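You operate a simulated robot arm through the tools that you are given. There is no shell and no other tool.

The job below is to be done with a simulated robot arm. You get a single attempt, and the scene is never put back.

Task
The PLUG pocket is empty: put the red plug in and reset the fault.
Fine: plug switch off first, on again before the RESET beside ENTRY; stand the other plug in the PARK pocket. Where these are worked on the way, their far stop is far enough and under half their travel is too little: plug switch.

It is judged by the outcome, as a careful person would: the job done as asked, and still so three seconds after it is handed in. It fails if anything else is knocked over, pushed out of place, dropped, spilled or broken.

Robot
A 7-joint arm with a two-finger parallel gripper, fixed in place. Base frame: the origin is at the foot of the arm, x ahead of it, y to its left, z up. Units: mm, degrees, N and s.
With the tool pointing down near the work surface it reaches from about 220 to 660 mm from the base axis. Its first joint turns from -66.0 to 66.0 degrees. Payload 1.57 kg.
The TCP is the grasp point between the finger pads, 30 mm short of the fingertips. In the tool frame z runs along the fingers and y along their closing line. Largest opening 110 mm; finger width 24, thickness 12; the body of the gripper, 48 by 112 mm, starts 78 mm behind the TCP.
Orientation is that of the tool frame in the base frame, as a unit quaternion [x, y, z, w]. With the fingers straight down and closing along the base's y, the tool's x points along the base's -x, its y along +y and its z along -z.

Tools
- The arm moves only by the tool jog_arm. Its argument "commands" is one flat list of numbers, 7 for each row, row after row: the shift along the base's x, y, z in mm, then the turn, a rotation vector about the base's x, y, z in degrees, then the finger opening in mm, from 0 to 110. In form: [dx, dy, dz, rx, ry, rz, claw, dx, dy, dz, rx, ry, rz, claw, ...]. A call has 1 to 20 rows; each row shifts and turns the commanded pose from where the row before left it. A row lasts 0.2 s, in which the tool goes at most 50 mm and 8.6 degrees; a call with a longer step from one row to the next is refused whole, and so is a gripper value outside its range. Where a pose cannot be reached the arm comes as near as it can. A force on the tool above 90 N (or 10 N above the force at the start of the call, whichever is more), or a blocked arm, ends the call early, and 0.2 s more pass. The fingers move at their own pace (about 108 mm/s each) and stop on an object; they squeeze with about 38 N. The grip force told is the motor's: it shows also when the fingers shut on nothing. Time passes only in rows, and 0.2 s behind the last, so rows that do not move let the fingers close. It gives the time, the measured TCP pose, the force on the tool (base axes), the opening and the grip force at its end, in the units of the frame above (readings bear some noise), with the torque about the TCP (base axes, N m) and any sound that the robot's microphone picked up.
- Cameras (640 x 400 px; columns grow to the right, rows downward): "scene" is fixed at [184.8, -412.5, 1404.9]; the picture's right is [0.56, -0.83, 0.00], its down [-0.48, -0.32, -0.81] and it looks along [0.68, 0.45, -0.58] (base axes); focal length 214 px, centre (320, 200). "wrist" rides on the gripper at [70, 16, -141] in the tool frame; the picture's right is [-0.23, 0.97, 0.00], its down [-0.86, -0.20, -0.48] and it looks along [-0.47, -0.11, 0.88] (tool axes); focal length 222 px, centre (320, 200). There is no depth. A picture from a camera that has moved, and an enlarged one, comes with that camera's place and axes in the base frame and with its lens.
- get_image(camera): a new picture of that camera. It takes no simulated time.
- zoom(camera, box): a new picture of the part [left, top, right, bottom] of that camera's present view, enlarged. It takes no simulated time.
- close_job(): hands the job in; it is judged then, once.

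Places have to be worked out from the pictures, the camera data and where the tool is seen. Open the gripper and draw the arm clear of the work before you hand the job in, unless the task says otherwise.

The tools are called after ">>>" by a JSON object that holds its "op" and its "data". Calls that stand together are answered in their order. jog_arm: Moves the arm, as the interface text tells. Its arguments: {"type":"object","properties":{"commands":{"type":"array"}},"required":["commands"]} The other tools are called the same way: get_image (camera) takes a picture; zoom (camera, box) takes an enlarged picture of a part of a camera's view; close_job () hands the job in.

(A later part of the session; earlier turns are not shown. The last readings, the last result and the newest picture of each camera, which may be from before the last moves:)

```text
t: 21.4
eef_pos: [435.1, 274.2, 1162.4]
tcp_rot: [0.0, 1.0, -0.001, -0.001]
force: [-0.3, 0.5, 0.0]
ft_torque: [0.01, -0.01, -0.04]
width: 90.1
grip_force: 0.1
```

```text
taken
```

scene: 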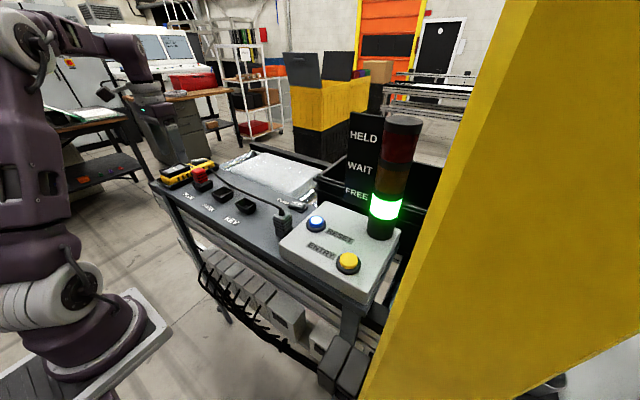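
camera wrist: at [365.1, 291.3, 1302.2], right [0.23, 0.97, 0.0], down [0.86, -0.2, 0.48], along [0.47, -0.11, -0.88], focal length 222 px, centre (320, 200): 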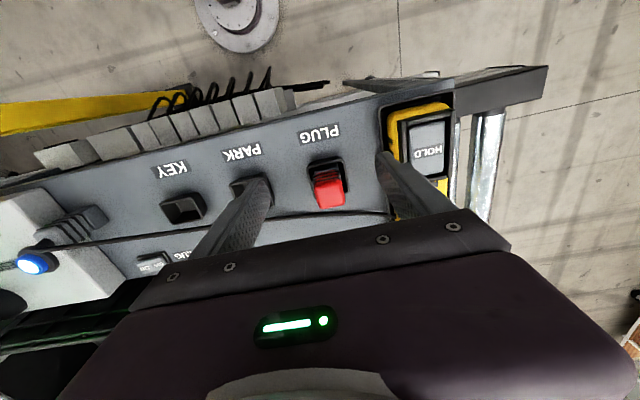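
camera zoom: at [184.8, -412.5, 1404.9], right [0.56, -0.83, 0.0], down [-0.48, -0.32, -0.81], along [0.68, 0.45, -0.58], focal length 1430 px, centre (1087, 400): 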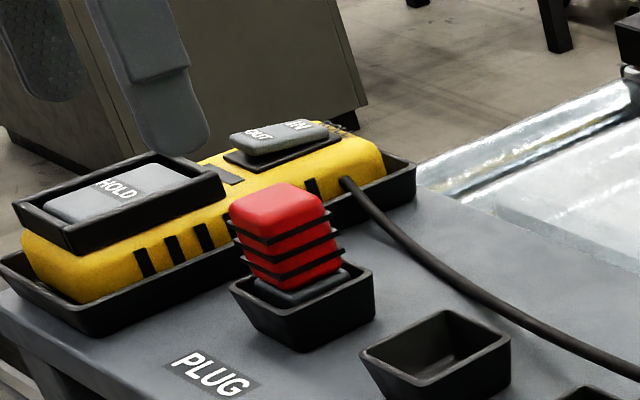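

The red plug stands vertical in the PLUG pocket and the pendant is untouched. For the grey plug I'll use a 90°-turned grasp, closing along x, so the cable leaving its top toward +y passes between the fingers. I'll move there at height while rotating.

>>> {"op": "jog_arm", "data": {"commands": [3, -36, 1, 0, 0, 8.5, 90, 3, -36, 1, 0, 0, 8.5, 90, 3, -36, 1, 0, 0, 8.5, 90, 3, -36, 1, 0, 0, 8.5, 90, 3, -36, 1, 0, 0, 8.5, 90, 3, -36, 1, 0, 0, 8.5, 90, 3, -36, 1, 0, 0, 8.5, 90, 3, -36, 1, 0, 0, 8.5, 90, 3, -36, 1, 0, 0, 8.5, 90, 3, -36, 1, 0, 0, 8.5, 90, 1.6, -18.3, 0, 0, 0, 5, 90, 0, 0, 0, 0, 0, 0, 90]}}

>>> {"op": "get_image", "data": {"camera": "wrist"}}

>>> {"op": "get_image", "data": {"camera": "scene"}}

```text
t: 24.0
eef_pos: [467.4, -103.3, 1171.3]
tcp_rot: [0.708, -0.707, 0.0, 0.0]
force: [0.4, 0.6, -0.1]
ft_torque: [0.01, -0.01, -0.02]
width: 90.1
grip_force: 0.1
```

```text
taken
camera wrist: at [450.9, -173.2, 1311.2], right [-0.97, 0.23, 0.0], down [0.2, 0.86, 0.48], along [0.11, 0.47, -0.88], focal length 222 px, centre (320, 200)
```

wrist: 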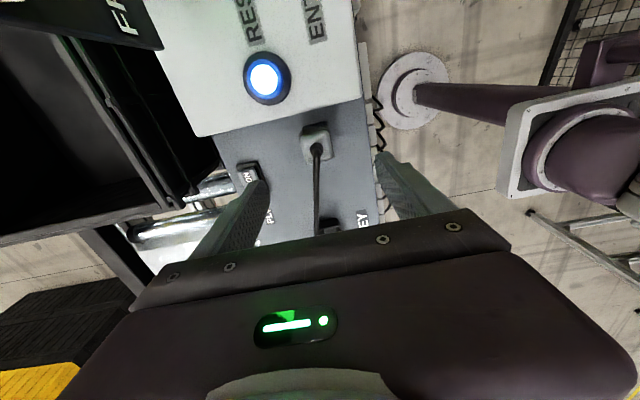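

```text
taken
```

scene: 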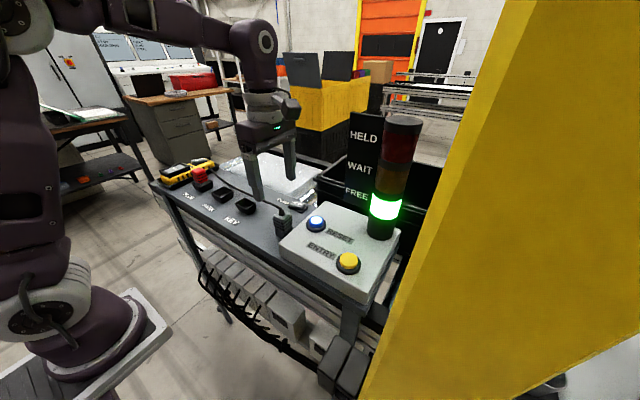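

The rotation succeeded. I'll zoom on the grey plug for its exact position.

>>> {"op": "zoom", "data": {"camera": "wrist", "box": [240, 90, 400, 220]}}

>>> {"op": "zoom", "data": {"camera": "scene", "box": [240, 160, 320, 240]}}

```text
3.08 times, centred on (320, 155) of wrist
camera zoom: at [450.9, -173.2, 1311.2], right [-0.97, 0.23, 0.0], down [0.2, 0.86, 0.48], along [0.11, 0.47, -0.88], focal length 684 px, centre (320, 338)
```

zoom: 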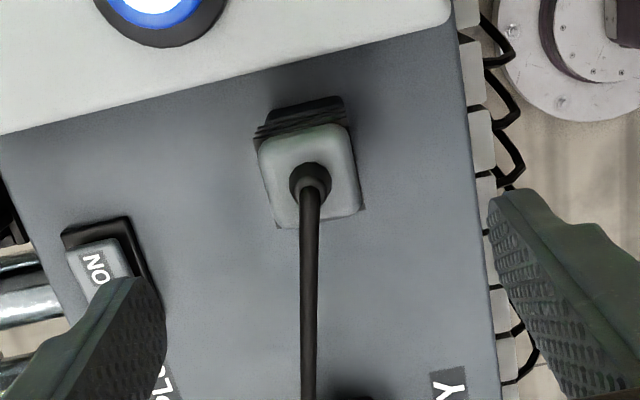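

```text
5.00 times, centred on (280, 200) of scene
camera zoom: at [184.8, -412.5, 1404.9], right [0.56, -0.83, 0.0], down [-0.48, -0.32, -0.81], along [0.68, 0.45, -0.58], focal length 1072 px, centre (520, 200)
```

zoom: 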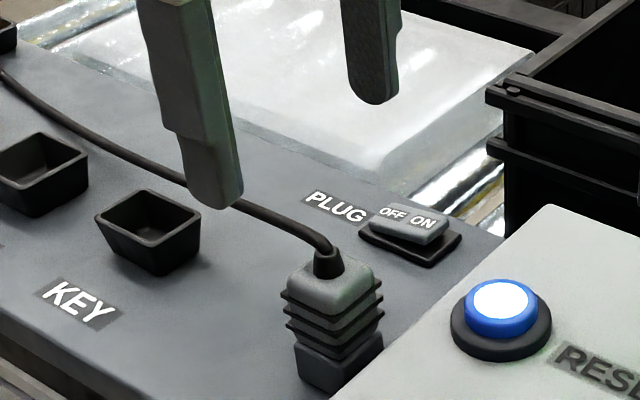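

The grey plug's top centre is at about (470.5,-108), square to the axes. I'll align over it and descend with the fingers on its ±x sides.

>>> {"op": "jog_arm", "data": {"commands": [2.5, -3.5, -20, 0, 0, 0, 60, 0, 0, -25, 0, 0, 0, 60, 0, 0, -25, 0, 0, 0, 60, 0, 0, -12, 0, 0, 0, 60, 0, 0, 0, 0, 0, 0, 60]}}

>>> {"op": "zoom", "data": {"camera": "wrist", "box": [220, 90, 420, 230]}}

>>> {"op": "zoom", "data": {"camera": "scene", "box": [240, 160, 320, 240]}}

```text
t: 25.2
eef_pos: [470.6, -108.6, 1088.9]
tcp_rot: [0.707, -0.707, 0.0, 0.0]
force: [-0.1, -0.5, -0.3]
ft_torque: [0.01, -0.01, 0.02]
width: 60.0
grip_force: 0.1
```

```text
2.86 times, centred on (320, 160) of wrist
camera zoom: at [454.6, -176.9, 1229.2], right [-0.97, 0.23, 0.0], down [0.2, 0.85, 0.48], along [0.11, 0.47, -0.88], focal length 635 px, centre (320, 314)
```

zoom: 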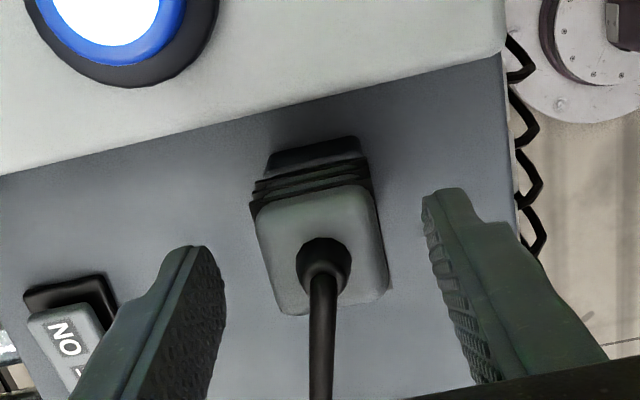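

```text
5.00 times, centred on (280, 200) of scene
camera zoom: at [184.8, -412.5, 1404.9], right [0.56, -0.83, 0.0], down [-0.48, -0.32, -0.81], along [0.68, 0.45, -0.58], focal length 1072 px, centre (520, 200)
```

zoom: 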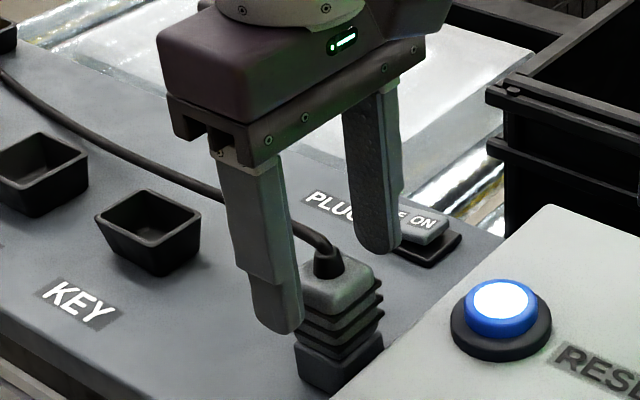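

The plug is well centred between the fingers and the cable runs freely between them. I'll lower the last 20 mm and close.

>>> {"op": "jog_arm", "data": {"commands": [0, 0, -10, 0, 0, 0, 60, 0, 0, -10, 0, 0, 0, 60, 0, 0, 0, 0, 0, 0, 60, 0, 0, 0, 0, 0, 0, 10, 0, 0, 0, 0, 0, 0, 10, 0, 0, 0, 0, 0, 0, 10]}}

>>> {"op": "zoom", "data": {"camera": "wrist", "box": [220, 90, 420, 230]}}

>>> {"op": "zoom", "data": {"camera": "scene", "box": [240, 160, 320, 240]}}

```text
t: 26.6
eef_pos: [470.4, -108.5, 1069.5]
tcp_rot: [0.707, -0.707, 0.0, 0.0]
force: [-0.2, -0.5, 0.8]
ft_torque: [0.02, 0.0, -0.01]
width: 33.0
grip_force: 37.9
```

```text
2.86 times, centred on (320, 160) of wrist
camera zoom: at [454.1, -177.1, 1209.7], right [-0.97, 0.23, 0.0], down [0.2, 0.86, 0.48], along [0.11, 0.47, -0.88], focal length 635 px, centre (320, 314)
```

zoom: 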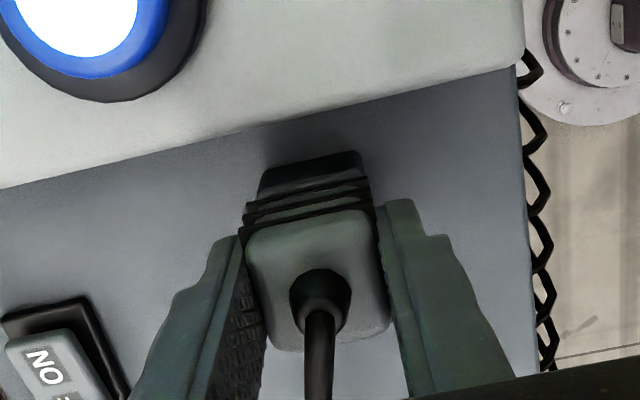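

```text
5.00 times, centred on (280, 200) of scene
camera zoom: at [184.8, -412.5, 1404.9], right [0.56, -0.83, 0.0], down [-0.48, -0.32, -0.81], along [0.68, 0.45, -0.58], focal length 1072 px, centre (520, 200)
```

zoom: 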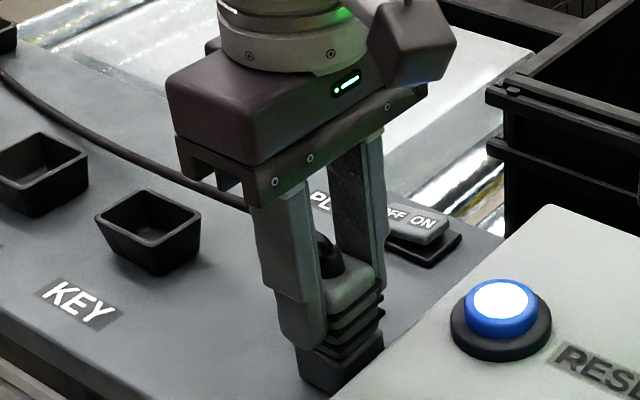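

The grey plug is gripped (33 mm, 38 N). I'll lift it straight up slowly, watching the cable and forces.

>>> {"op": "jog_arm", "data": {"commands": [0, 0, 3, 0, 0, 0, 10, 0, 0, 6, 0, 0, 0, 10, 0, 0, 10, 0, 0, 0, 10, 0, 0, 16, 0, 0, 0, 10, 0, 0, 20, 0, 0, 0, 10, 0, 0, 6, 0, 0, 0, 10, 0, 0, 0, 0, 0, 0, 10]}}

>>> {"op": "zoom", "data": {"camera": "scene", "box": [160, 130, 340, 250]}}

>>> {"op": "get_image", "data": {"camera": "wrist"}}

```text
t: 28.2
eef_pos: [470.5, -107.8, 1130.2]
tcp_rot: [-0.707, 0.707, 0.0, 0.0]
force: [0.3, -1.0, -0.3]
ft_torque: [0.05, 0.02, -0.01]
width: 33.3
grip_force: 38.2
```

```text
3.33 times, centred on (250, 190) of scene
camera zoom: at [184.8, -412.5, 1404.9], right [0.56, -0.83, 0.0], down [-0.48, -0.32, -0.81], along [0.68, 0.45, -0.58], focal length 715 px, centre (553, 233)
```

zoom: 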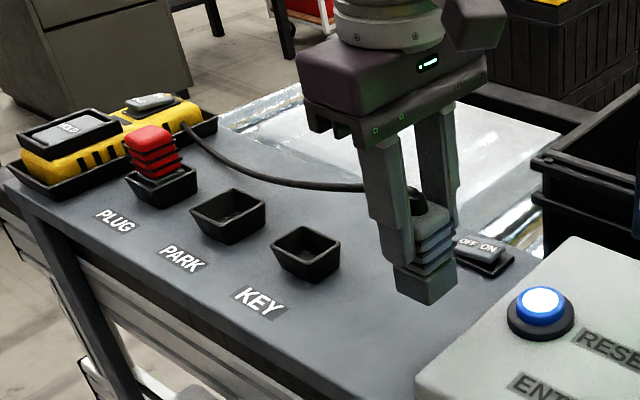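

```text
taken
camera wrist: at [454.5, -176.8, 1270.6], right [-0.97, 0.23, 0.0], down [0.2, 0.86, 0.48], along [0.11, 0.47, -0.88], focal length 222 px, centre (320, 200)
```

wrist: 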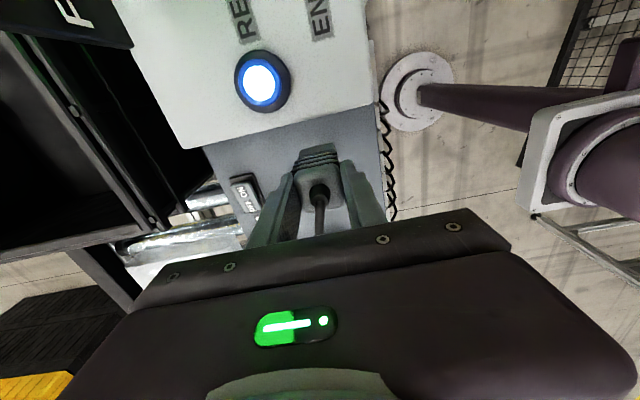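

The cable follows smoothly with no load. I'll carry the plug partway toward PARK and check the cable before continuing.

>>> {"op": "jog_arm", "data": {"commands": [1.5, 20, 0, 0, 0, 0, 10, 1.5, 28, 0, 0, 0, 0, 10, 1.5, 30, 0, 0, 0, 0, 10, 1.5, 30, 0, 0, 0, 0, 10, 1.5, 30, 0, 0, 0, 0, 10, 1.5, 22, 0, 0, 0, 0, 10, 0, 0, 0, 0, 0, 0, 10]}}

>>> {"op": "zoom", "data": {"camera": "scene", "box": [140, 110, 320, 230]}}

>>> {"op": "get_image", "data": {"camera": "wrist"}}

```text
t: 29.8
eef_pos: [479.1, 51.9, 1131.2]
tcp_rot: [-0.707, 0.707, -0.001, 0.0]
force: [0.0, -0.2, -0.4]
ft_torque: [-0.02, -0.01, 0.03]
width: 32.9
grip_force: 37.8
```

```text
3.33 times, centred on (230, 170) of scene
camera zoom: at [184.8, -412.4, 1404.9], right [0.56, -0.83, 0.0], down [-0.48, -0.32, -0.81], along [0.68, 0.45, -0.58], focal length 715 px, centre (620, 300)
```

zoom: 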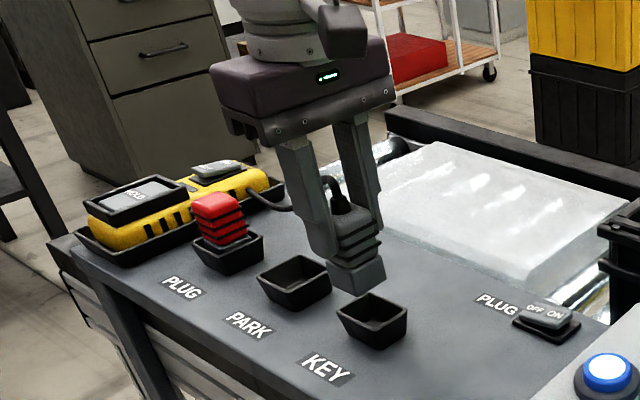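

```text
taken
camera wrist: at [462.4, -17.4, 1270.3], right [-0.97, 0.23, 0.0], down [0.2, 0.86, 0.48], along [0.11, 0.47, -0.88], focal length 222 px, centre (320, 200)
```

wrist: 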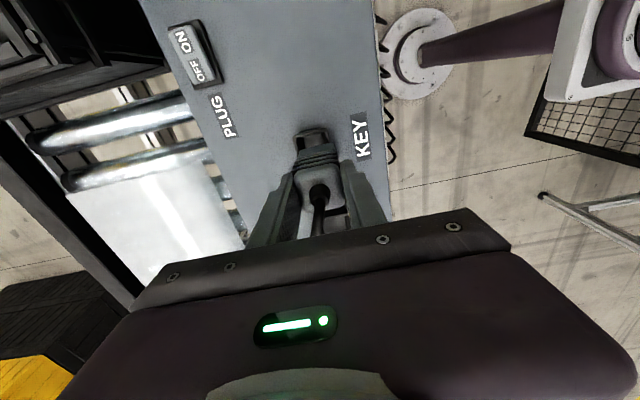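

The cable sags freely and touches nothing. I'll continue to above PARK.

>>> {"op": "jog_arm", "data": {"commands": [1, 25, 0, 0, 0, 0, 10, 1, 30, 0, 0, 0, 0, 10, 1, 30, 0, 0, 0, 0, 10, 1.5, 28.5, 0, 0, 0, 0, 10, 0, 0, 0, 0, 0, 0, 10]}}

>>> {"op": "zoom", "data": {"camera": "scene", "box": [160, 120, 280, 220]}}

>>> {"op": "zoom", "data": {"camera": "wrist", "box": [220, 80, 420, 230]}}

```text
t: 31.0
eef_pos: [483.6, 167.3, 1130.4]
tcp_rot: [0.708, -0.707, 0.0, 0.0]
force: [-0.3, 0.1, -0.7]
ft_torque: [-0.01, -0.01, 0.0]
width: 32.9
grip_force: 38.4
```

```text
4.00 times, centred on (220, 170) of scene
camera zoom: at [184.8, -412.4, 1404.9], right [0.56, -0.83, 0.0], down [-0.48, -0.32, -0.81], along [0.68, 0.45, -0.58], focal length 858 px, centre (720, 320)
```

zoom: 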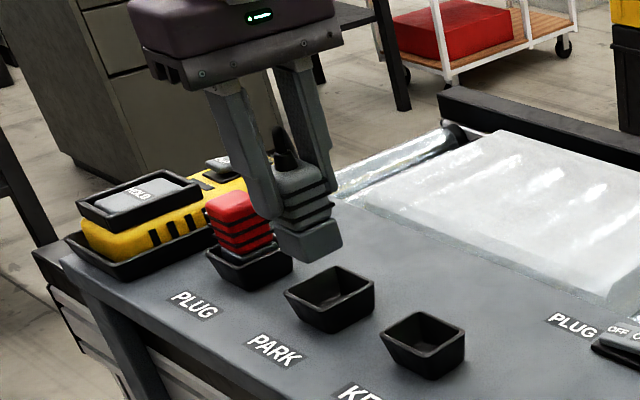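

```text
2.67 times, centred on (320, 155) of wrist
camera zoom: at [467.0, 97.1, 1271.0], right [-0.97, 0.23, 0.0], down [0.2, 0.86, 0.48], along [0.11, 0.47, -0.88], focal length 592 px, centre (320, 320)
```

zoom: 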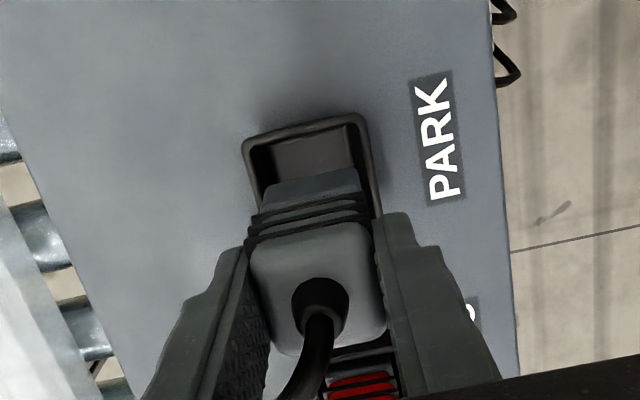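

Over PARK, the plug looks about 2 mm too far in +y and 1 mm too low in x. I'll correct that and lower to just above the rim.

>>> {"op": "jog_arm", "data": {"commands": [1, -2, -8, 0, 0, 0, 10, 0, 0, -10, 0, 0, 0, 10, 0, 0, -10, 0, 0, 0, 10, 0, 0, 0, 0, 0, 0, 10]}}

>>> {"op": "zoom", "data": {"camera": "scene", "box": [180, 140, 250, 200]}}

>>> {"op": "zoom", "data": {"camera": "wrist", "box": [220, 80, 420, 230]}}

```text
t: 32.0
eef_pos: [485.0, 164.5, 1104.2]
tcp_rot: [0.707, -0.707, -0.001, 0.0]
force: [0.3, 1.1, -1.9]
ft_torque: [0.01, 0.01, 0.02]
width: 32.9
grip_force: 37.5
```

```text
6.67 times, centred on (215, 170) of scene
camera zoom: at [184.8, -412.5, 1404.9], right [0.56, -0.83, 0.0], down [-0.48, -0.32, -0.81], along [0.68, 0.45, -0.58], focal length 1430 px, centre (1020, 400)
```

zoom: 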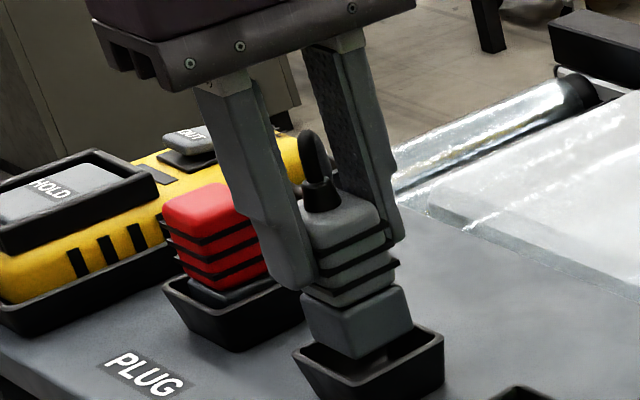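

```text
2.67 times, centred on (320, 155) of wrist
camera zoom: at [468.3, 94.7, 1242.3], right [-0.97, 0.23, 0.0], down [0.2, 0.86, 0.48], along [0.11, 0.47, -0.88], focal length 592 px, centre (320, 320)
```

zoom: 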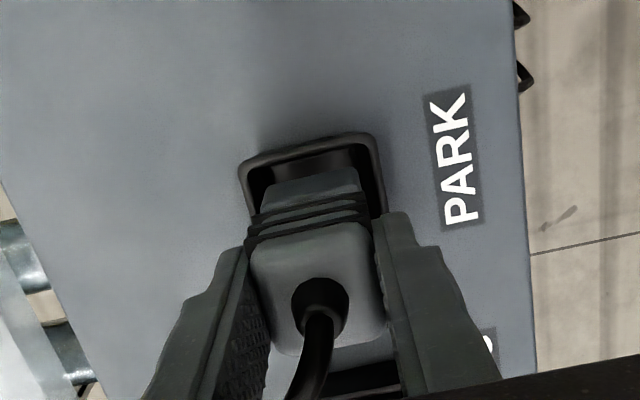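

Alignment is within about 1 mm, so I'll nudge +1 in x and lower into the pocket.

>>> {"op": "jog_arm", "data": {"commands": [0.8, 0.2, -6, 0, 0, 0, 10, 0, 0, -6, 0, 0, 0, 10, 0, 0, -6, 0, 0, 0, 10, 0, 0, -4, 0, 0, 0, 10, 0, 0, 0, 0, 0, 0, 10]}}

>>> {"op": "zoom", "data": {"camera": "scene", "box": [180, 140, 250, 200]}}

>>> {"op": "zoom", "data": {"camera": "wrist", "box": [220, 80, 420, 230]}}

```text
t: 33.2
eef_pos: [484.7, 164.1, 1080.2]
tcp_rot: [0.707, -0.707, -0.001, 0.0]
force: [-0.6, -0.4, -0.1]
ft_torque: [-0.04, 0.03, 0.0]
width: 33.0
grip_force: 37.6
```

```text
6.67 times, centred on (215, 170) of scene
camera zoom: at [184.8, -412.5, 1404.9], right [0.56, -0.83, 0.0], down [-0.48, -0.32, -0.81], along [0.68, 0.45, -0.58], focal length 1430 px, centre (1020, 400)
```

zoom: 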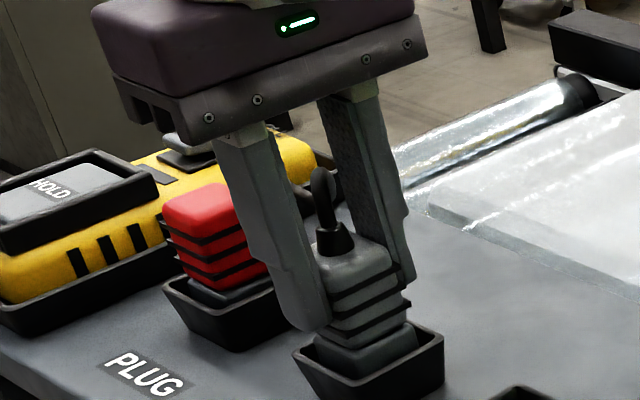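

```text
2.67 times, centred on (320, 155) of wrist
camera zoom: at [468.3, 95.0, 1219.9], right [-0.97, 0.23, 0.0], down [0.2, 0.86, 0.48], along [0.11, 0.47, -0.88], focal length 592 px, centre (320, 320)
```

zoom: 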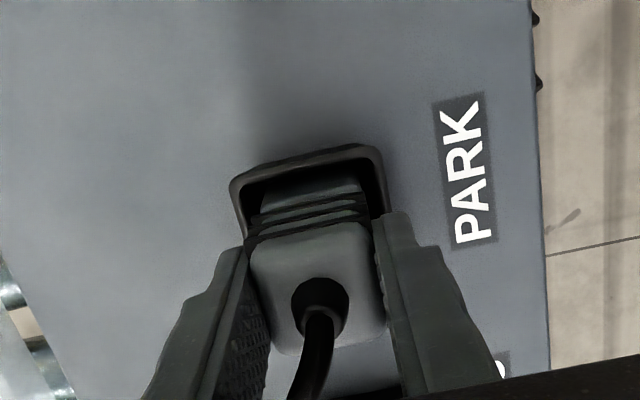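

No contact so far and the base is inside PARK. I'll continue gently.

>>> {"op": "jog_arm", "data": {"commands": [0, 0, -2, 0, 0, 0, 10, 0, 0, -2, 0, 0, 0, 10, 0, 0, -1.5, 0, 0, 0, 10, 0, 0, -1.5, 0, 0, 0, 10, 0, 0, 0, 0, 0, 0, 10]}}

```text
t: 34.4
eef_pos: [486.0, 164.6, 1074.3]
tcp_rot: [0.707, -0.707, 0.0, -0.001]
force: [-2.9, -1.3, 19.3]
ft_torque: [-0.12, 0.25, 0.0]
width: 33.3
grip_force: 37.7
```

Contact of 19 N, centred under the plug. I'll press 1–2 mm more to make sure it's on the floor and not caught on the taper.

>>> {"op": "jog_arm", "data": {"commands": [0, 0, -1, 0, 0, 0, 10, 0, 0, -1, 0, 0, 0, 10, 0, 0, 0, 0, 0, 0, 10]}}

>>> {"op": "zoom", "data": {"camera": "scene", "box": [180, 140, 250, 200]}}

>>> {"op": "zoom", "data": {"camera": "wrist", "box": [220, 80, 420, 230]}}

```text
t: 35.2
eef_pos: [486.5, 164.6, 1071.4]
tcp_rot: [0.707, -0.707, 0.001, 0.0]
force: [-3.4, -3.0, 35.5]
ft_torque: [-0.07, 0.2, -0.02]
width: 33.3
grip_force: 37.9
```

```text
6.67 times, centred on (215, 170) of scene
camera zoom: at [184.1, -412.7, 1404.9], right [0.56, -0.83, 0.0], down [-0.48, -0.32, -0.81], along [0.68, 0.45, -0.58], focal length 1430 px, centre (1020, 400)
```

zoom: 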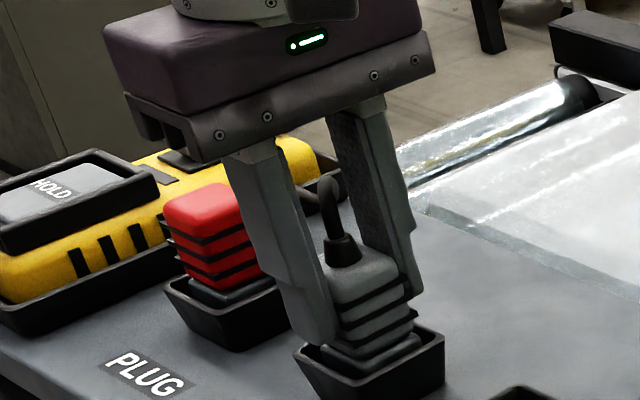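

```text
2.67 times, centred on (320, 155) of wrist
camera zoom: at [469.4, 95.0, 1212.0], right [-0.97, 0.23, 0.0], down [0.2, 0.85, 0.48], along [0.11, 0.47, -0.88], focal length 592 px, centre (320, 320)
```

zoom: 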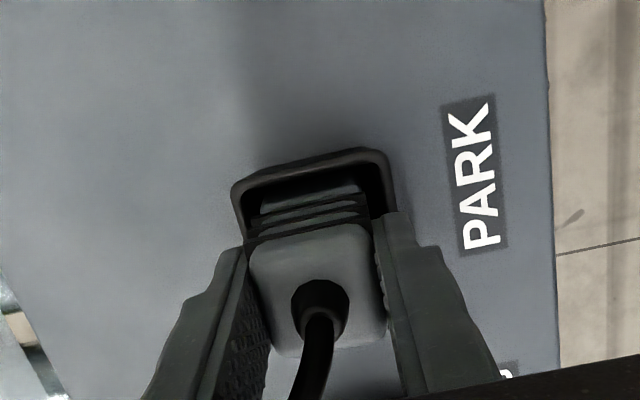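

The same seating level and force as the red plug. I'll relieve 1 mm and open the fingers.

>>> {"op": "jog_arm", "data": {"commands": [0, 0, 1, 0, 0, 0, 10, 0, 0, 0.5, 0, 0, 0, 50, 0, 0, 0, 0, 0, 0, 50, 0, 0, 0, 0, 0, 0, 50]}}

>>> {"op": "zoom", "data": {"camera": "scene", "box": [180, 140, 250, 200]}}

>>> {"op": "zoom", "data": {"camera": "wrist", "box": [220, 80, 420, 230]}}

```text
t: 36.2
eef_pos: [486.4, 164.7, 1073.5]
tcp_rot: [-0.707, 0.708, 0.0, 0.0]
force: [0.1, -1.0, -0.7]
ft_torque: [0.0, 0.03, 0.0]
width: 50.0
grip_force: 0.1
```

```text
6.67 times, centred on (215, 170) of scene
camera zoom: at [184.8, -412.5, 1404.9], right [0.56, -0.83, 0.0], down [-0.48, -0.32, -0.81], along [0.68, 0.45, -0.58], focal length 1430 px, centre (1020, 400)
```

zoom: 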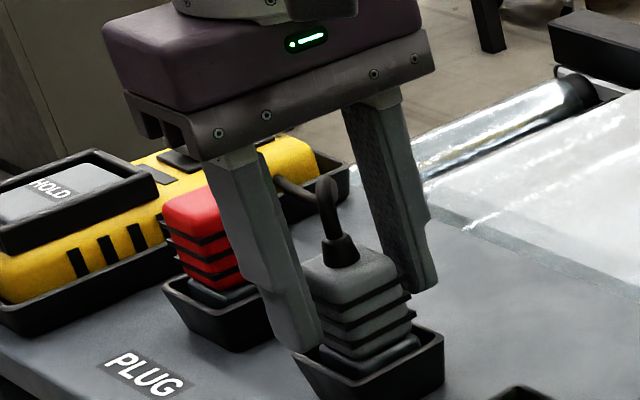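

```text
2.67 times, centred on (320, 155) of wrist
camera zoom: at [469.7, 94.7, 1212.8], right [-0.97, 0.23, 0.0], down [0.2, 0.86, 0.48], along [0.11, 0.47, -0.88], focal length 592 px, centre (320, 320)
```

zoom: 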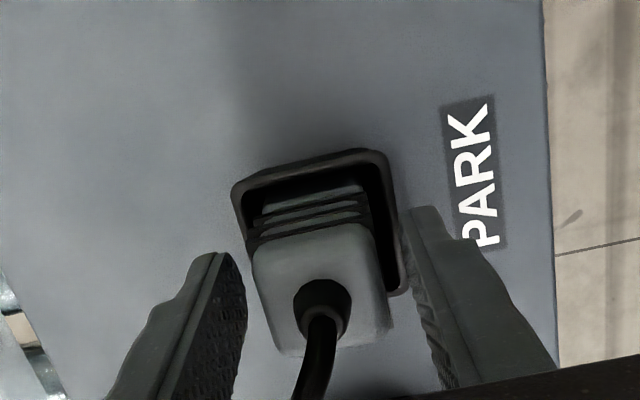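

The grey plug stands in PARK and the cable leaves toward +y between the fingers. I'll retreat straight up.

>>> {"op": "jog_arm", "data": {"commands": [0, 0, 6, 0, 0, 0, 56, 0, 0, 10, 0, 0, 0, 56, 0, 0, 20, 0, 0, 0, 56, 0, 0, 30, 0, 0, 0, 56, 0, 0, 30, 0, 0, 0, 56, 0, 0, 20, 0, 0, 0, 56, 0, 0, 0, 0, 0, 0, 56]}}

>>> {"op": "zoom", "data": {"camera": "scene", "box": [160, 140, 250, 210]}}

>>> {"op": "get_image", "data": {"camera": "wrist"}}

>>> {"op": "get_image", "data": {"camera": "scene"}}

```text
t: 37.8
eef_pos: [486.7, 164.2, 1188.4]
tcp_rot: [-0.707, 0.707, 0.0, 0.001]
force: [0.7, 0.6, -0.7]
ft_torque: [-0.01, -0.01, -0.02]
width: 56.0
grip_force: 0.2
```

```text
5.71 times, centred on (205, 175) of scene
camera zoom: at [184.8, -412.5, 1404.9], right [0.56, -0.83, 0.0], down [-0.48, -0.32, -0.81], along [0.68, 0.45, -0.58], focal length 1226 px, centre (977, 343)
```

zoom: 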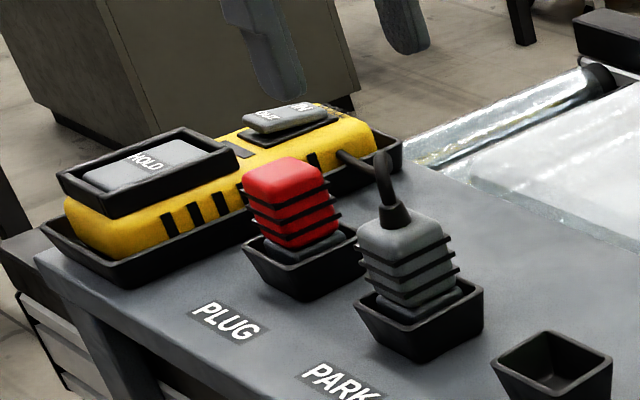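

```text
taken
camera wrist: at [470.4, 94.9, 1328.1], right [-0.97, 0.23, 0.0], down [0.2, 0.86, 0.48], along [0.11, 0.47, -0.88], focal length 222 px, centre (320, 200)
```

wrist: 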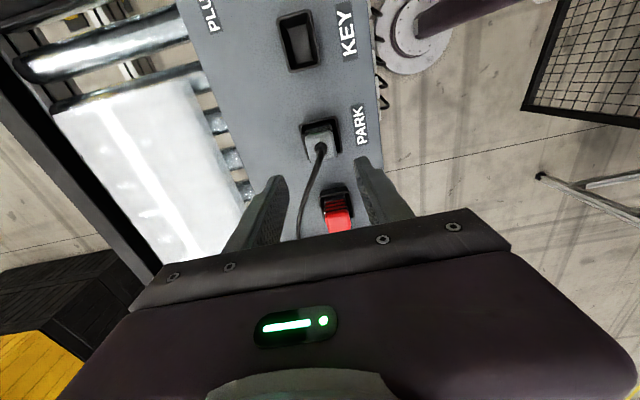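

```text
taken
```

scene: 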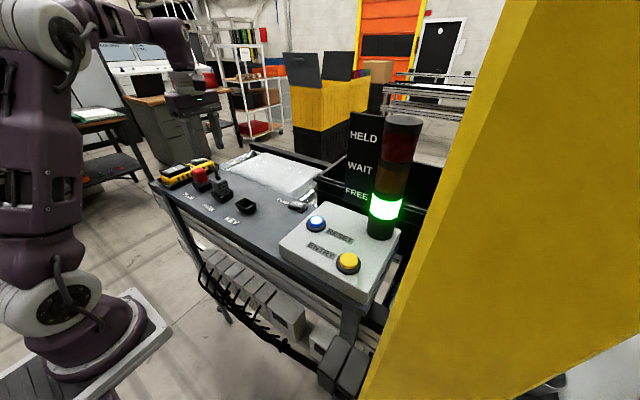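

Both plugs are standing in the right pockets and the tower still shows FREE. Next I'll return the gripper to its original yaw, close it, and move over the ON half of the rocker (577.5,-78).

>>> {"op": "jog_arm", "data": {"commands": [9, -24, -4, 0, 0, -8.5, 30, 9, -24, -4, 0, 0, -8.5, 10, 9, -24, -4, 0, 0, -8.5, 0, 9, -24, -4, 0, 0, -8.5, 0, 9, -24, -4, 0, 0, -8.5, 0, 9, -24, -4, 0, 0, -8.5, 0, 9, -24, -4, 0, 0, -8.5, 0, 9, -24, -4, 0, 0, -8.5, 0, 9, -24, -4, 0, 0, -8.5, 0, 9, -24, -4, 0, 0, -8.5, 0, 1.7, -2.2, -8.5, 0, 0, -5, 0, 0, 0, 0, 0, 0, 0, 0]}}

>>> {"op": "zoom", "data": {"camera": "wrist", "box": [240, 90, 400, 220]}}

>>> {"op": "zoom", "data": {"camera": "scene", "box": [260, 150, 350, 220]}}

```text
t: 40.4
eef_pos: [577.0, -78.0, 1140.0]
tcp_rot: [0.0, 1.0, 0.0, 0.0]
force: [-0.2, 0.4, -0.2]
ft_torque: [-0.01, -0.01, 0.0]
width: 0.0
grip_force: 21.7
```

```text
3.08 times, centred on (320, 155) of wrist
camera zoom: at [507.9, -61.4, 1279.8], right [0.23, 0.97, 0.0], down [0.85, -0.2, 0.48], along [0.47, -0.11, -0.88], focal length 684 px, centre (320, 338)
```

zoom: 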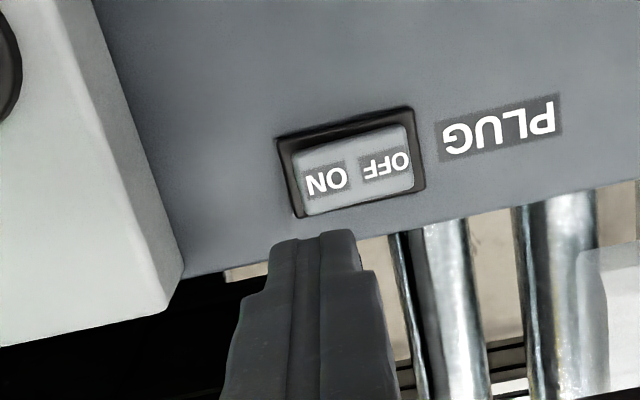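

```text
5.71 times, centred on (305, 185) of scene
camera zoom: at [184.8, -412.5, 1404.9], right [0.56, -0.83, 0.0], down [-0.48, -0.32, -0.81], along [0.68, 0.45, -0.58], focal length 1226 px, centre (406, 286)
```

zoom: 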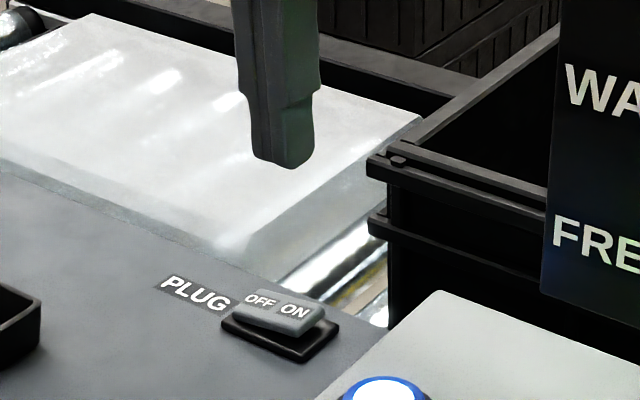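

The ON half is raised directly below at about (579,-77). I'll descend and press it in small steps to the stop.

>>> {"op": "jog_arm", "data": {"commands": [1, 0, -30, 0, 0, 0, 0, 0, 0, -30, 0, 0, 0, 0, 0, 0, -18, 0, 0, 0, 0, 0, 0, -5, 0, 0, 0, 0, 0, 0, -3, 0, 0, 0, 0, 0, 0, -3, 0, 0, 0, 0, 0, 0, -2, 0, 0, 0, 0, 0, 0, -2, 0, 0, 0, 0, 0, 0, 0, 0, 0, 0, 0]}}

>>> {"op": "zoom", "data": {"camera": "scene", "box": [270, 170, 340, 220]}}

```text
t: 42.4
eef_pos: [577.1, -76.7, 1046.2]
tcp_rot: [0.0, 1.0, 0.001, -0.001]
force: [0.4, -1.1, 1.1]
ft_torque: [-0.02, 0.01, -0.05]
width: 0.0
grip_force: 21.4
```

```text
8.00 times, centred on (305, 195) of scene
camera zoom: at [184.8, -412.5, 1404.9], right [0.56, -0.83, 0.0], down [-0.48, -0.32, -0.81], along [0.68, 0.45, -0.58], focal length 1716 px, centre (440, 240)
```

zoom: 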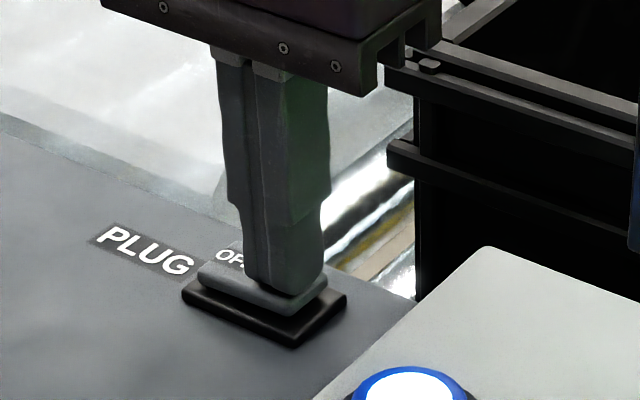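

The rocker is moving with little force. I'll press the last few millimetres to the far stop.

>>> {"op": "jog_arm", "data": {"commands": [0, 0, -2, 0, 0, 0, 0, 0, 0, -2, 0, 0, 0, 0, 0, 0, -1, 0, 0, 0, 0, 0, 0, 0, 0, 0, 0, 0]}}

>>> {"op": "zoom", "data": {"camera": "scene", "box": [270, 170, 340, 220]}}

```text
t: 43.4
eef_pos: [577.2, -79.7, 1044.8]
tcp_rot: [0.0, 1.0, -0.001, 0.004]
force: [-3.5, -4.6, 53.6]
ft_torque: [0.46, 0.3, 0.02]
width: 0.0
grip_force: 21.4
```

```text
8.00 times, centred on (305, 195) of scene
camera zoom: at [183.7, -412.4, 1405.1], right [0.56, -0.83, 0.0], down [-0.48, -0.32, -0.81], along [0.68, 0.45, -0.58], focal length 1716 px, centre (440, 240)
```

zoom: 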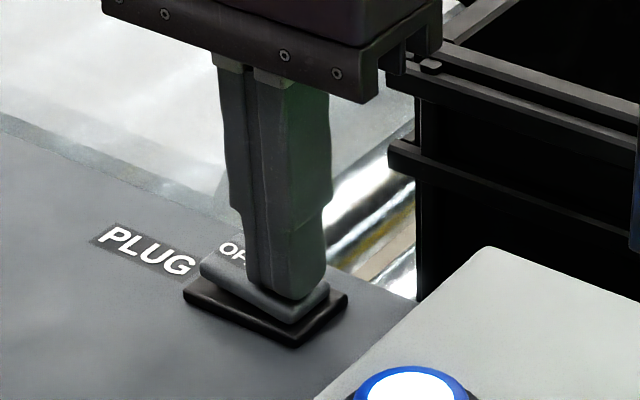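

The far stop is reached (54 N) and the OFF end is up. I'll lift off and confirm the switch stays ON.

>>> {"op": "jog_arm", "data": {"commands": [0, 0, 4, 0, 0, 0, 0, 0, 0, 16, 0, 0, 0, 0, 0, 0, 40, 0, 0, 0, 0, 0, 0, 40, 0, 0, 0, 0, 0, 0, 0, 0, 0, 0, 0]}}

>>> {"op": "zoom", "data": {"camera": "scene", "box": [270, 170, 340, 220]}}

>>> {"op": "get_image", "data": {"camera": "scene"}}

>>> {"op": "get_image", "data": {"camera": "wrist"}}

```text
t: 44.6
eef_pos: [577.0, -76.5, 1141.3]
tcp_rot: [0.0, 1.0, 0.0, 0.0]
force: [0.6, 0.5, 0.1]
ft_torque: [0.03, 0.01, -0.03]
width: 0.0
grip_force: 21.6
```

```text
8.00 times, centred on (305, 195) of scene
camera zoom: at [184.8, -412.5, 1404.9], right [0.56, -0.83, 0.0], down [-0.48, -0.32, -0.81], along [0.68, 0.45, -0.58], focal length 1716 px, centre (440, 240)
```

zoom: 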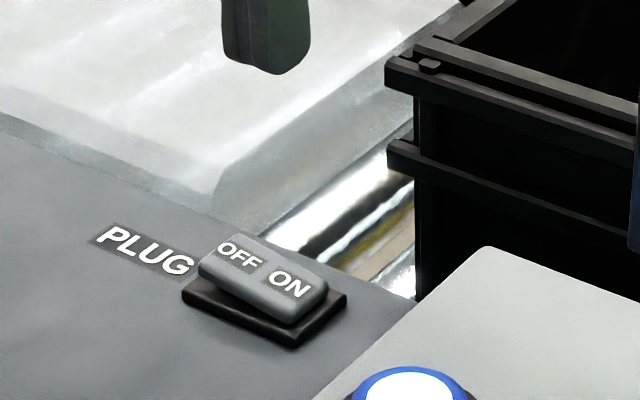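

```text
taken
```

scene: 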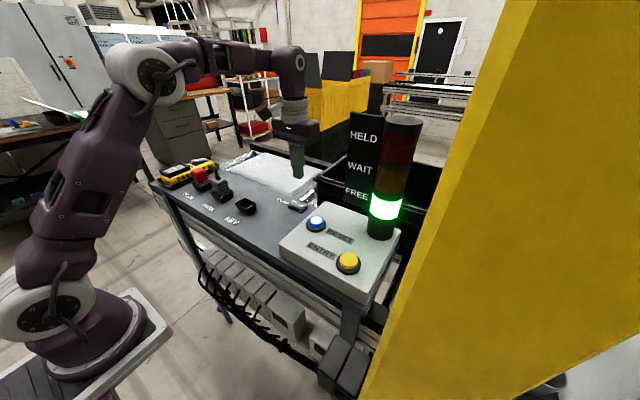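

```text
taken
camera wrist: at [508.2, -60.5, 1280.3], right [0.23, 0.97, 0.0], down [0.86, -0.2, 0.48], along [0.47, -0.11, -0.88], focal length 222 px, centre (320, 200)
```

wrist: 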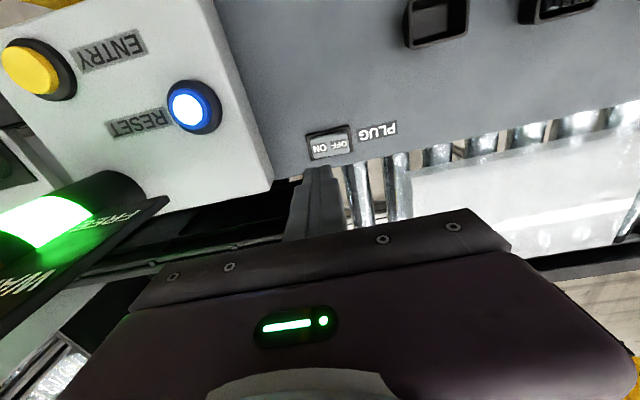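

The switch is back ON and RESET is still lit (fault waiting). I'll move over RESET at about (504,-187) at a safe height and check clearance to the sign board.

>>> {"op": "jog_arm", "data": {"commands": [-25, -10, 10, 0, 0, 0, 0, -20, -30, 8, 0, 0, 0, 0, -15, -35, 0, 0, 0, 0, 0, -14.5, -34, 0, 0, 0, 0, 0, 0, 0, 0, 0, 0, 0, 0]}}

>>> {"op": "zoom", "data": {"camera": "wrist", "box": [220, 80, 420, 230]}}

>>> {"op": "get_image", "data": {"camera": "scene"}}

>>> {"op": "zoom", "data": {"camera": "scene", "box": [270, 130, 400, 280]}}

```text
t: 45.8
eef_pos: [502.0, -188.4, 1157.7]
tcp_rot: [0.001, 1.0, 0.0, 0.0]
force: [-0.2, 0.1, 0.0]
ft_torque: [0.01, 0.0, 0.02]
width: 0.0
grip_force: 21.2
```

```text
2.67 times, centred on (320, 155) of wrist
camera zoom: at [432.4, -172.0, 1298.1], right [0.23, 0.97, 0.0], down [0.85, -0.2, 0.48], along [0.47, -0.11, -0.88], focal length 592 px, centre (320, 320)
```

zoom: 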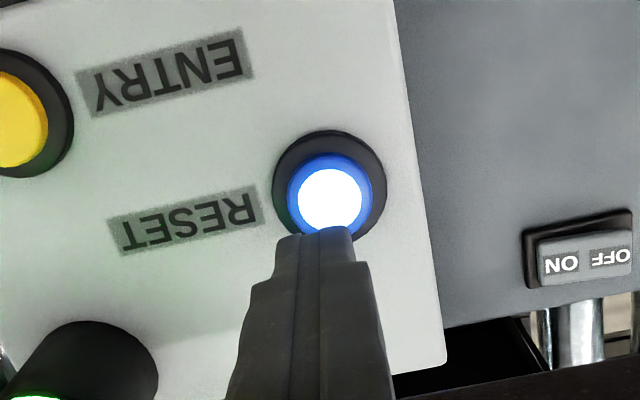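

```text
taken
```

scene: 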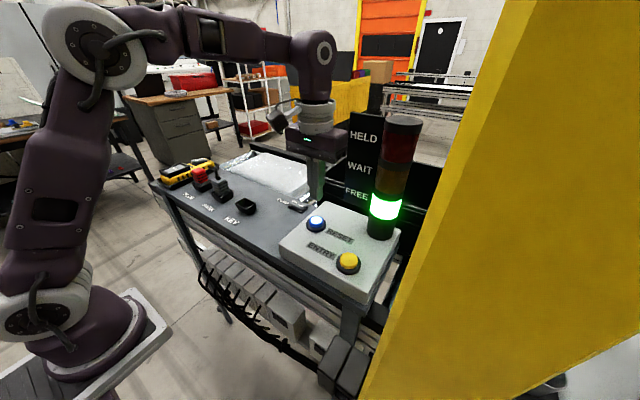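

```text
2.67 times, centred on (335, 205) of scene
camera zoom: at [184.8, -412.5, 1404.9], right [0.56, -0.83, 0.0], down [-0.48, -0.32, -0.81], along [0.68, 0.45, -0.58], focal length 572 px, centre (280, 187)
```

zoom: 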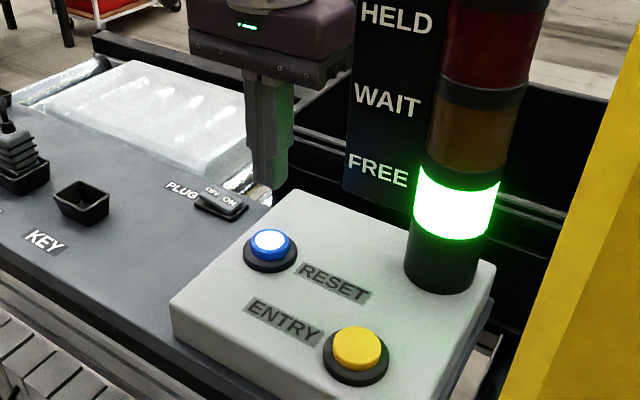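

RESET triangulates to about (509,-184.5,1055), clear of ENTRY and the sign. I'll centre over it and descend to just above the cap.

>>> {"op": "jog_arm", "data": {"commands": [4.5, 2.5, -20, 0, 0, 0, 0, 0, 0, -25, 0, 0, 0, 0, 0, 0, -15, 0, 0, 0, 0, 0, 0, -6, 0, 0, 0, 0, 0, 0, 0, 0, 0, 0, 0]}}

>>> {"op": "zoom", "data": {"camera": "scene", "box": [280, 150, 380, 250]}}

>>> {"op": "zoom", "data": {"camera": "wrist", "box": [220, 80, 420, 230]}}

```text
t: 47.0
eef_pos: [507.9, -183.8, 1093.6]
tcp_rot: [0.0, 1.0, 0.0, 0.0]
force: [-0.1, -0.5, 0.0]
ft_torque: [0.01, 0.01, 0.0]
width: 0.0
grip_force: 21.2
```

```text
4.00 times, centred on (330, 200) of scene
camera zoom: at [184.8, -412.5, 1404.9], right [0.56, -0.83, 0.0], down [-0.48, -0.32, -0.81], along [0.68, 0.45, -0.58], focal length 858 px, centre (280, 200)
```

zoom: 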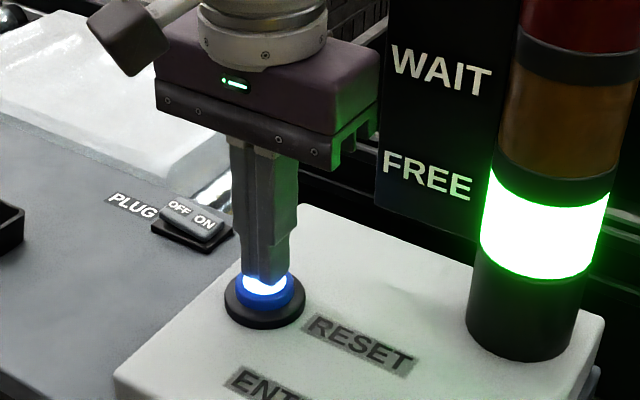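

```text
2.67 times, centred on (320, 155) of wrist
camera zoom: at [437.8, -167.7, 1233.0], right [0.23, 0.97, 0.0], down [0.86, -0.2, 0.48], along [0.47, -0.11, -0.88], focal length 592 px, centre (320, 320)
```

zoom: 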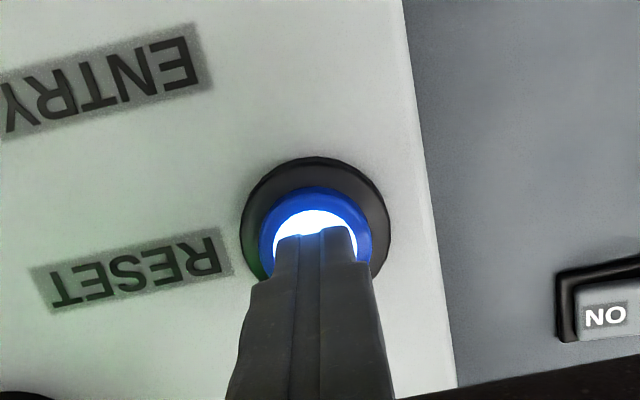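

The fingertips are centred over RESET, a few millimetres above the cap. I'll press in small steps.

>>> {"op": "jog_arm", "data": {"commands": [0, 0, -3, 0, 0, 0, 0, 0, 0, -3, 0, 0, 0, 0, 0, 0, -2, 0, 0, 0, 0, 0, 0, -2, 0, 0, 0, 0, 0, 0, 0, 0, 0, 0, 0]}}

>>> {"op": "zoom", "data": {"camera": "scene", "box": [280, 150, 380, 250]}}

```text
t: 48.2
eef_pos: [508.5, -183.0, 1084.7]
tcp_rot: [0.0, 1.0, 0.0, 0.0]
force: [-4.2, 1.9, 13.0]
ft_torque: [0.06, 0.18, 0.0]
width: 0.2
grip_force: 21.4
heard: click
```

```text
4.00 times, centred on (330, 200) of scene
camera zoom: at [184.4, -412.3, 1405.0], right [0.56, -0.83, 0.0], down [-0.48, -0.32, -0.81], along [0.68, 0.45, -0.58], focal length 858 px, centre (280, 200)
```

zoom: 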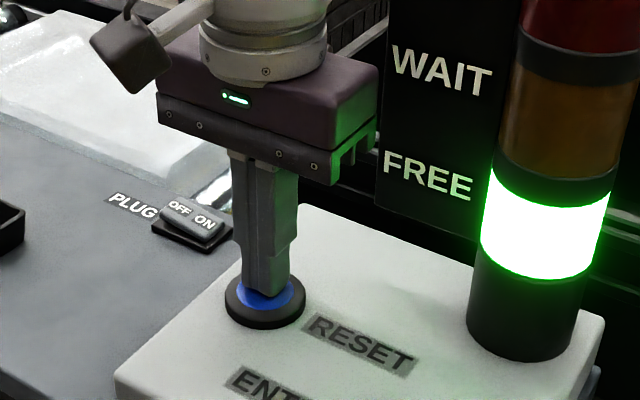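

I heard a click and the RESET light has gone out. I'll release the button and lift away.

>>> {"op": "jog_arm", "data": {"commands": [0, 0, 3, 0, 0, 0, 0, 0, 0, 12, 0, 0, 0, 0, 0, 0, 35, 0, 0, 0, 0, 0, 0, 40, 0, 0, 0, 0, -30, 10, 20, 0, 0, 0, 40, -40, 20, 10, 0, 0, 0, 80, -40, 20, 10, 0, 0, 0, 100, 0, 0, 0, 0, 0, 0, 100]}}

>>> {"op": "get_image", "data": {"camera": "scene"}}

>>> {"op": "zoom", "data": {"camera": "scene", "box": [150, 140, 270, 230]}}

>>> {"op": "zoom", "data": {"camera": "scene", "box": [270, 110, 420, 280]}}

>>> {"op": "get_image", "data": {"camera": "wrist"}}

```text
t: 50.0
eef_pos: [399.9, -133.9, 1213.9]
tcp_rot: [0.0, 1.0, 0.0, 0.0]
force: [0.5, 0.0, -0.3]
ft_torque: [-0.04, -0.02, -0.01]
width: 100.0
grip_force: 0.1
```

```text
taken
```

scene: 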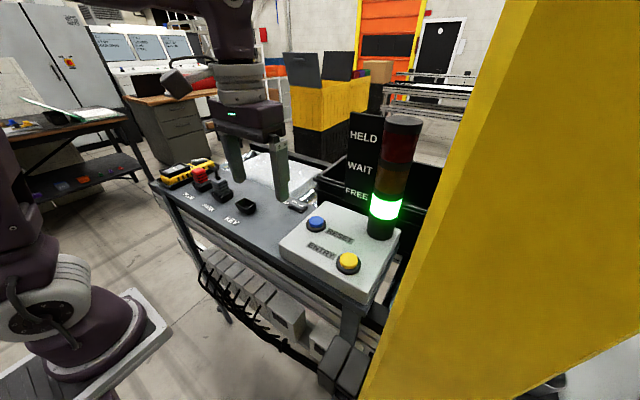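

```text
4.44 times, centred on (210, 185) of scene
camera zoom: at [184.8, -412.4, 1404.9], right [0.56, -0.83, 0.0], down [-0.48, -0.32, -0.81], along [0.68, 0.45, -0.58], focal length 953 px, centre (809, 267)
```

zoom: 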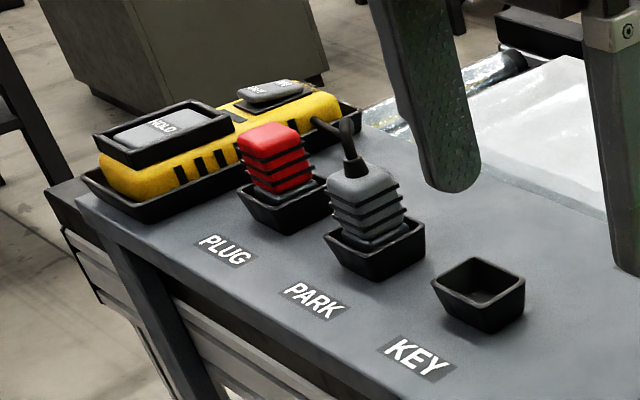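

```text
2.35 times, centred on (345, 195) of scene
camera zoom: at [184.8, -412.4, 1404.9], right [0.56, -0.83, 0.0], down [-0.48, -0.32, -0.81], along [0.68, 0.45, -0.58], focal length 505 px, centre (261, 212)
```

zoom: 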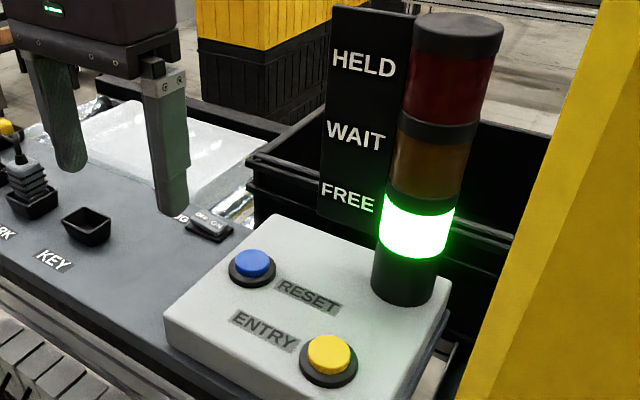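

```text
taken
camera wrist: at [330.9, -116.7, 1354.6], right [0.23, 0.97, 0.0], down [0.86, -0.2, 0.48], along [0.47, -0.11, -0.88], focal length 222 px, centre (320, 200)
```

wrist: 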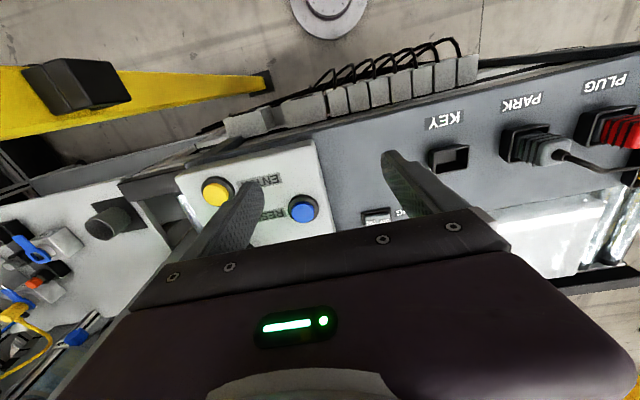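

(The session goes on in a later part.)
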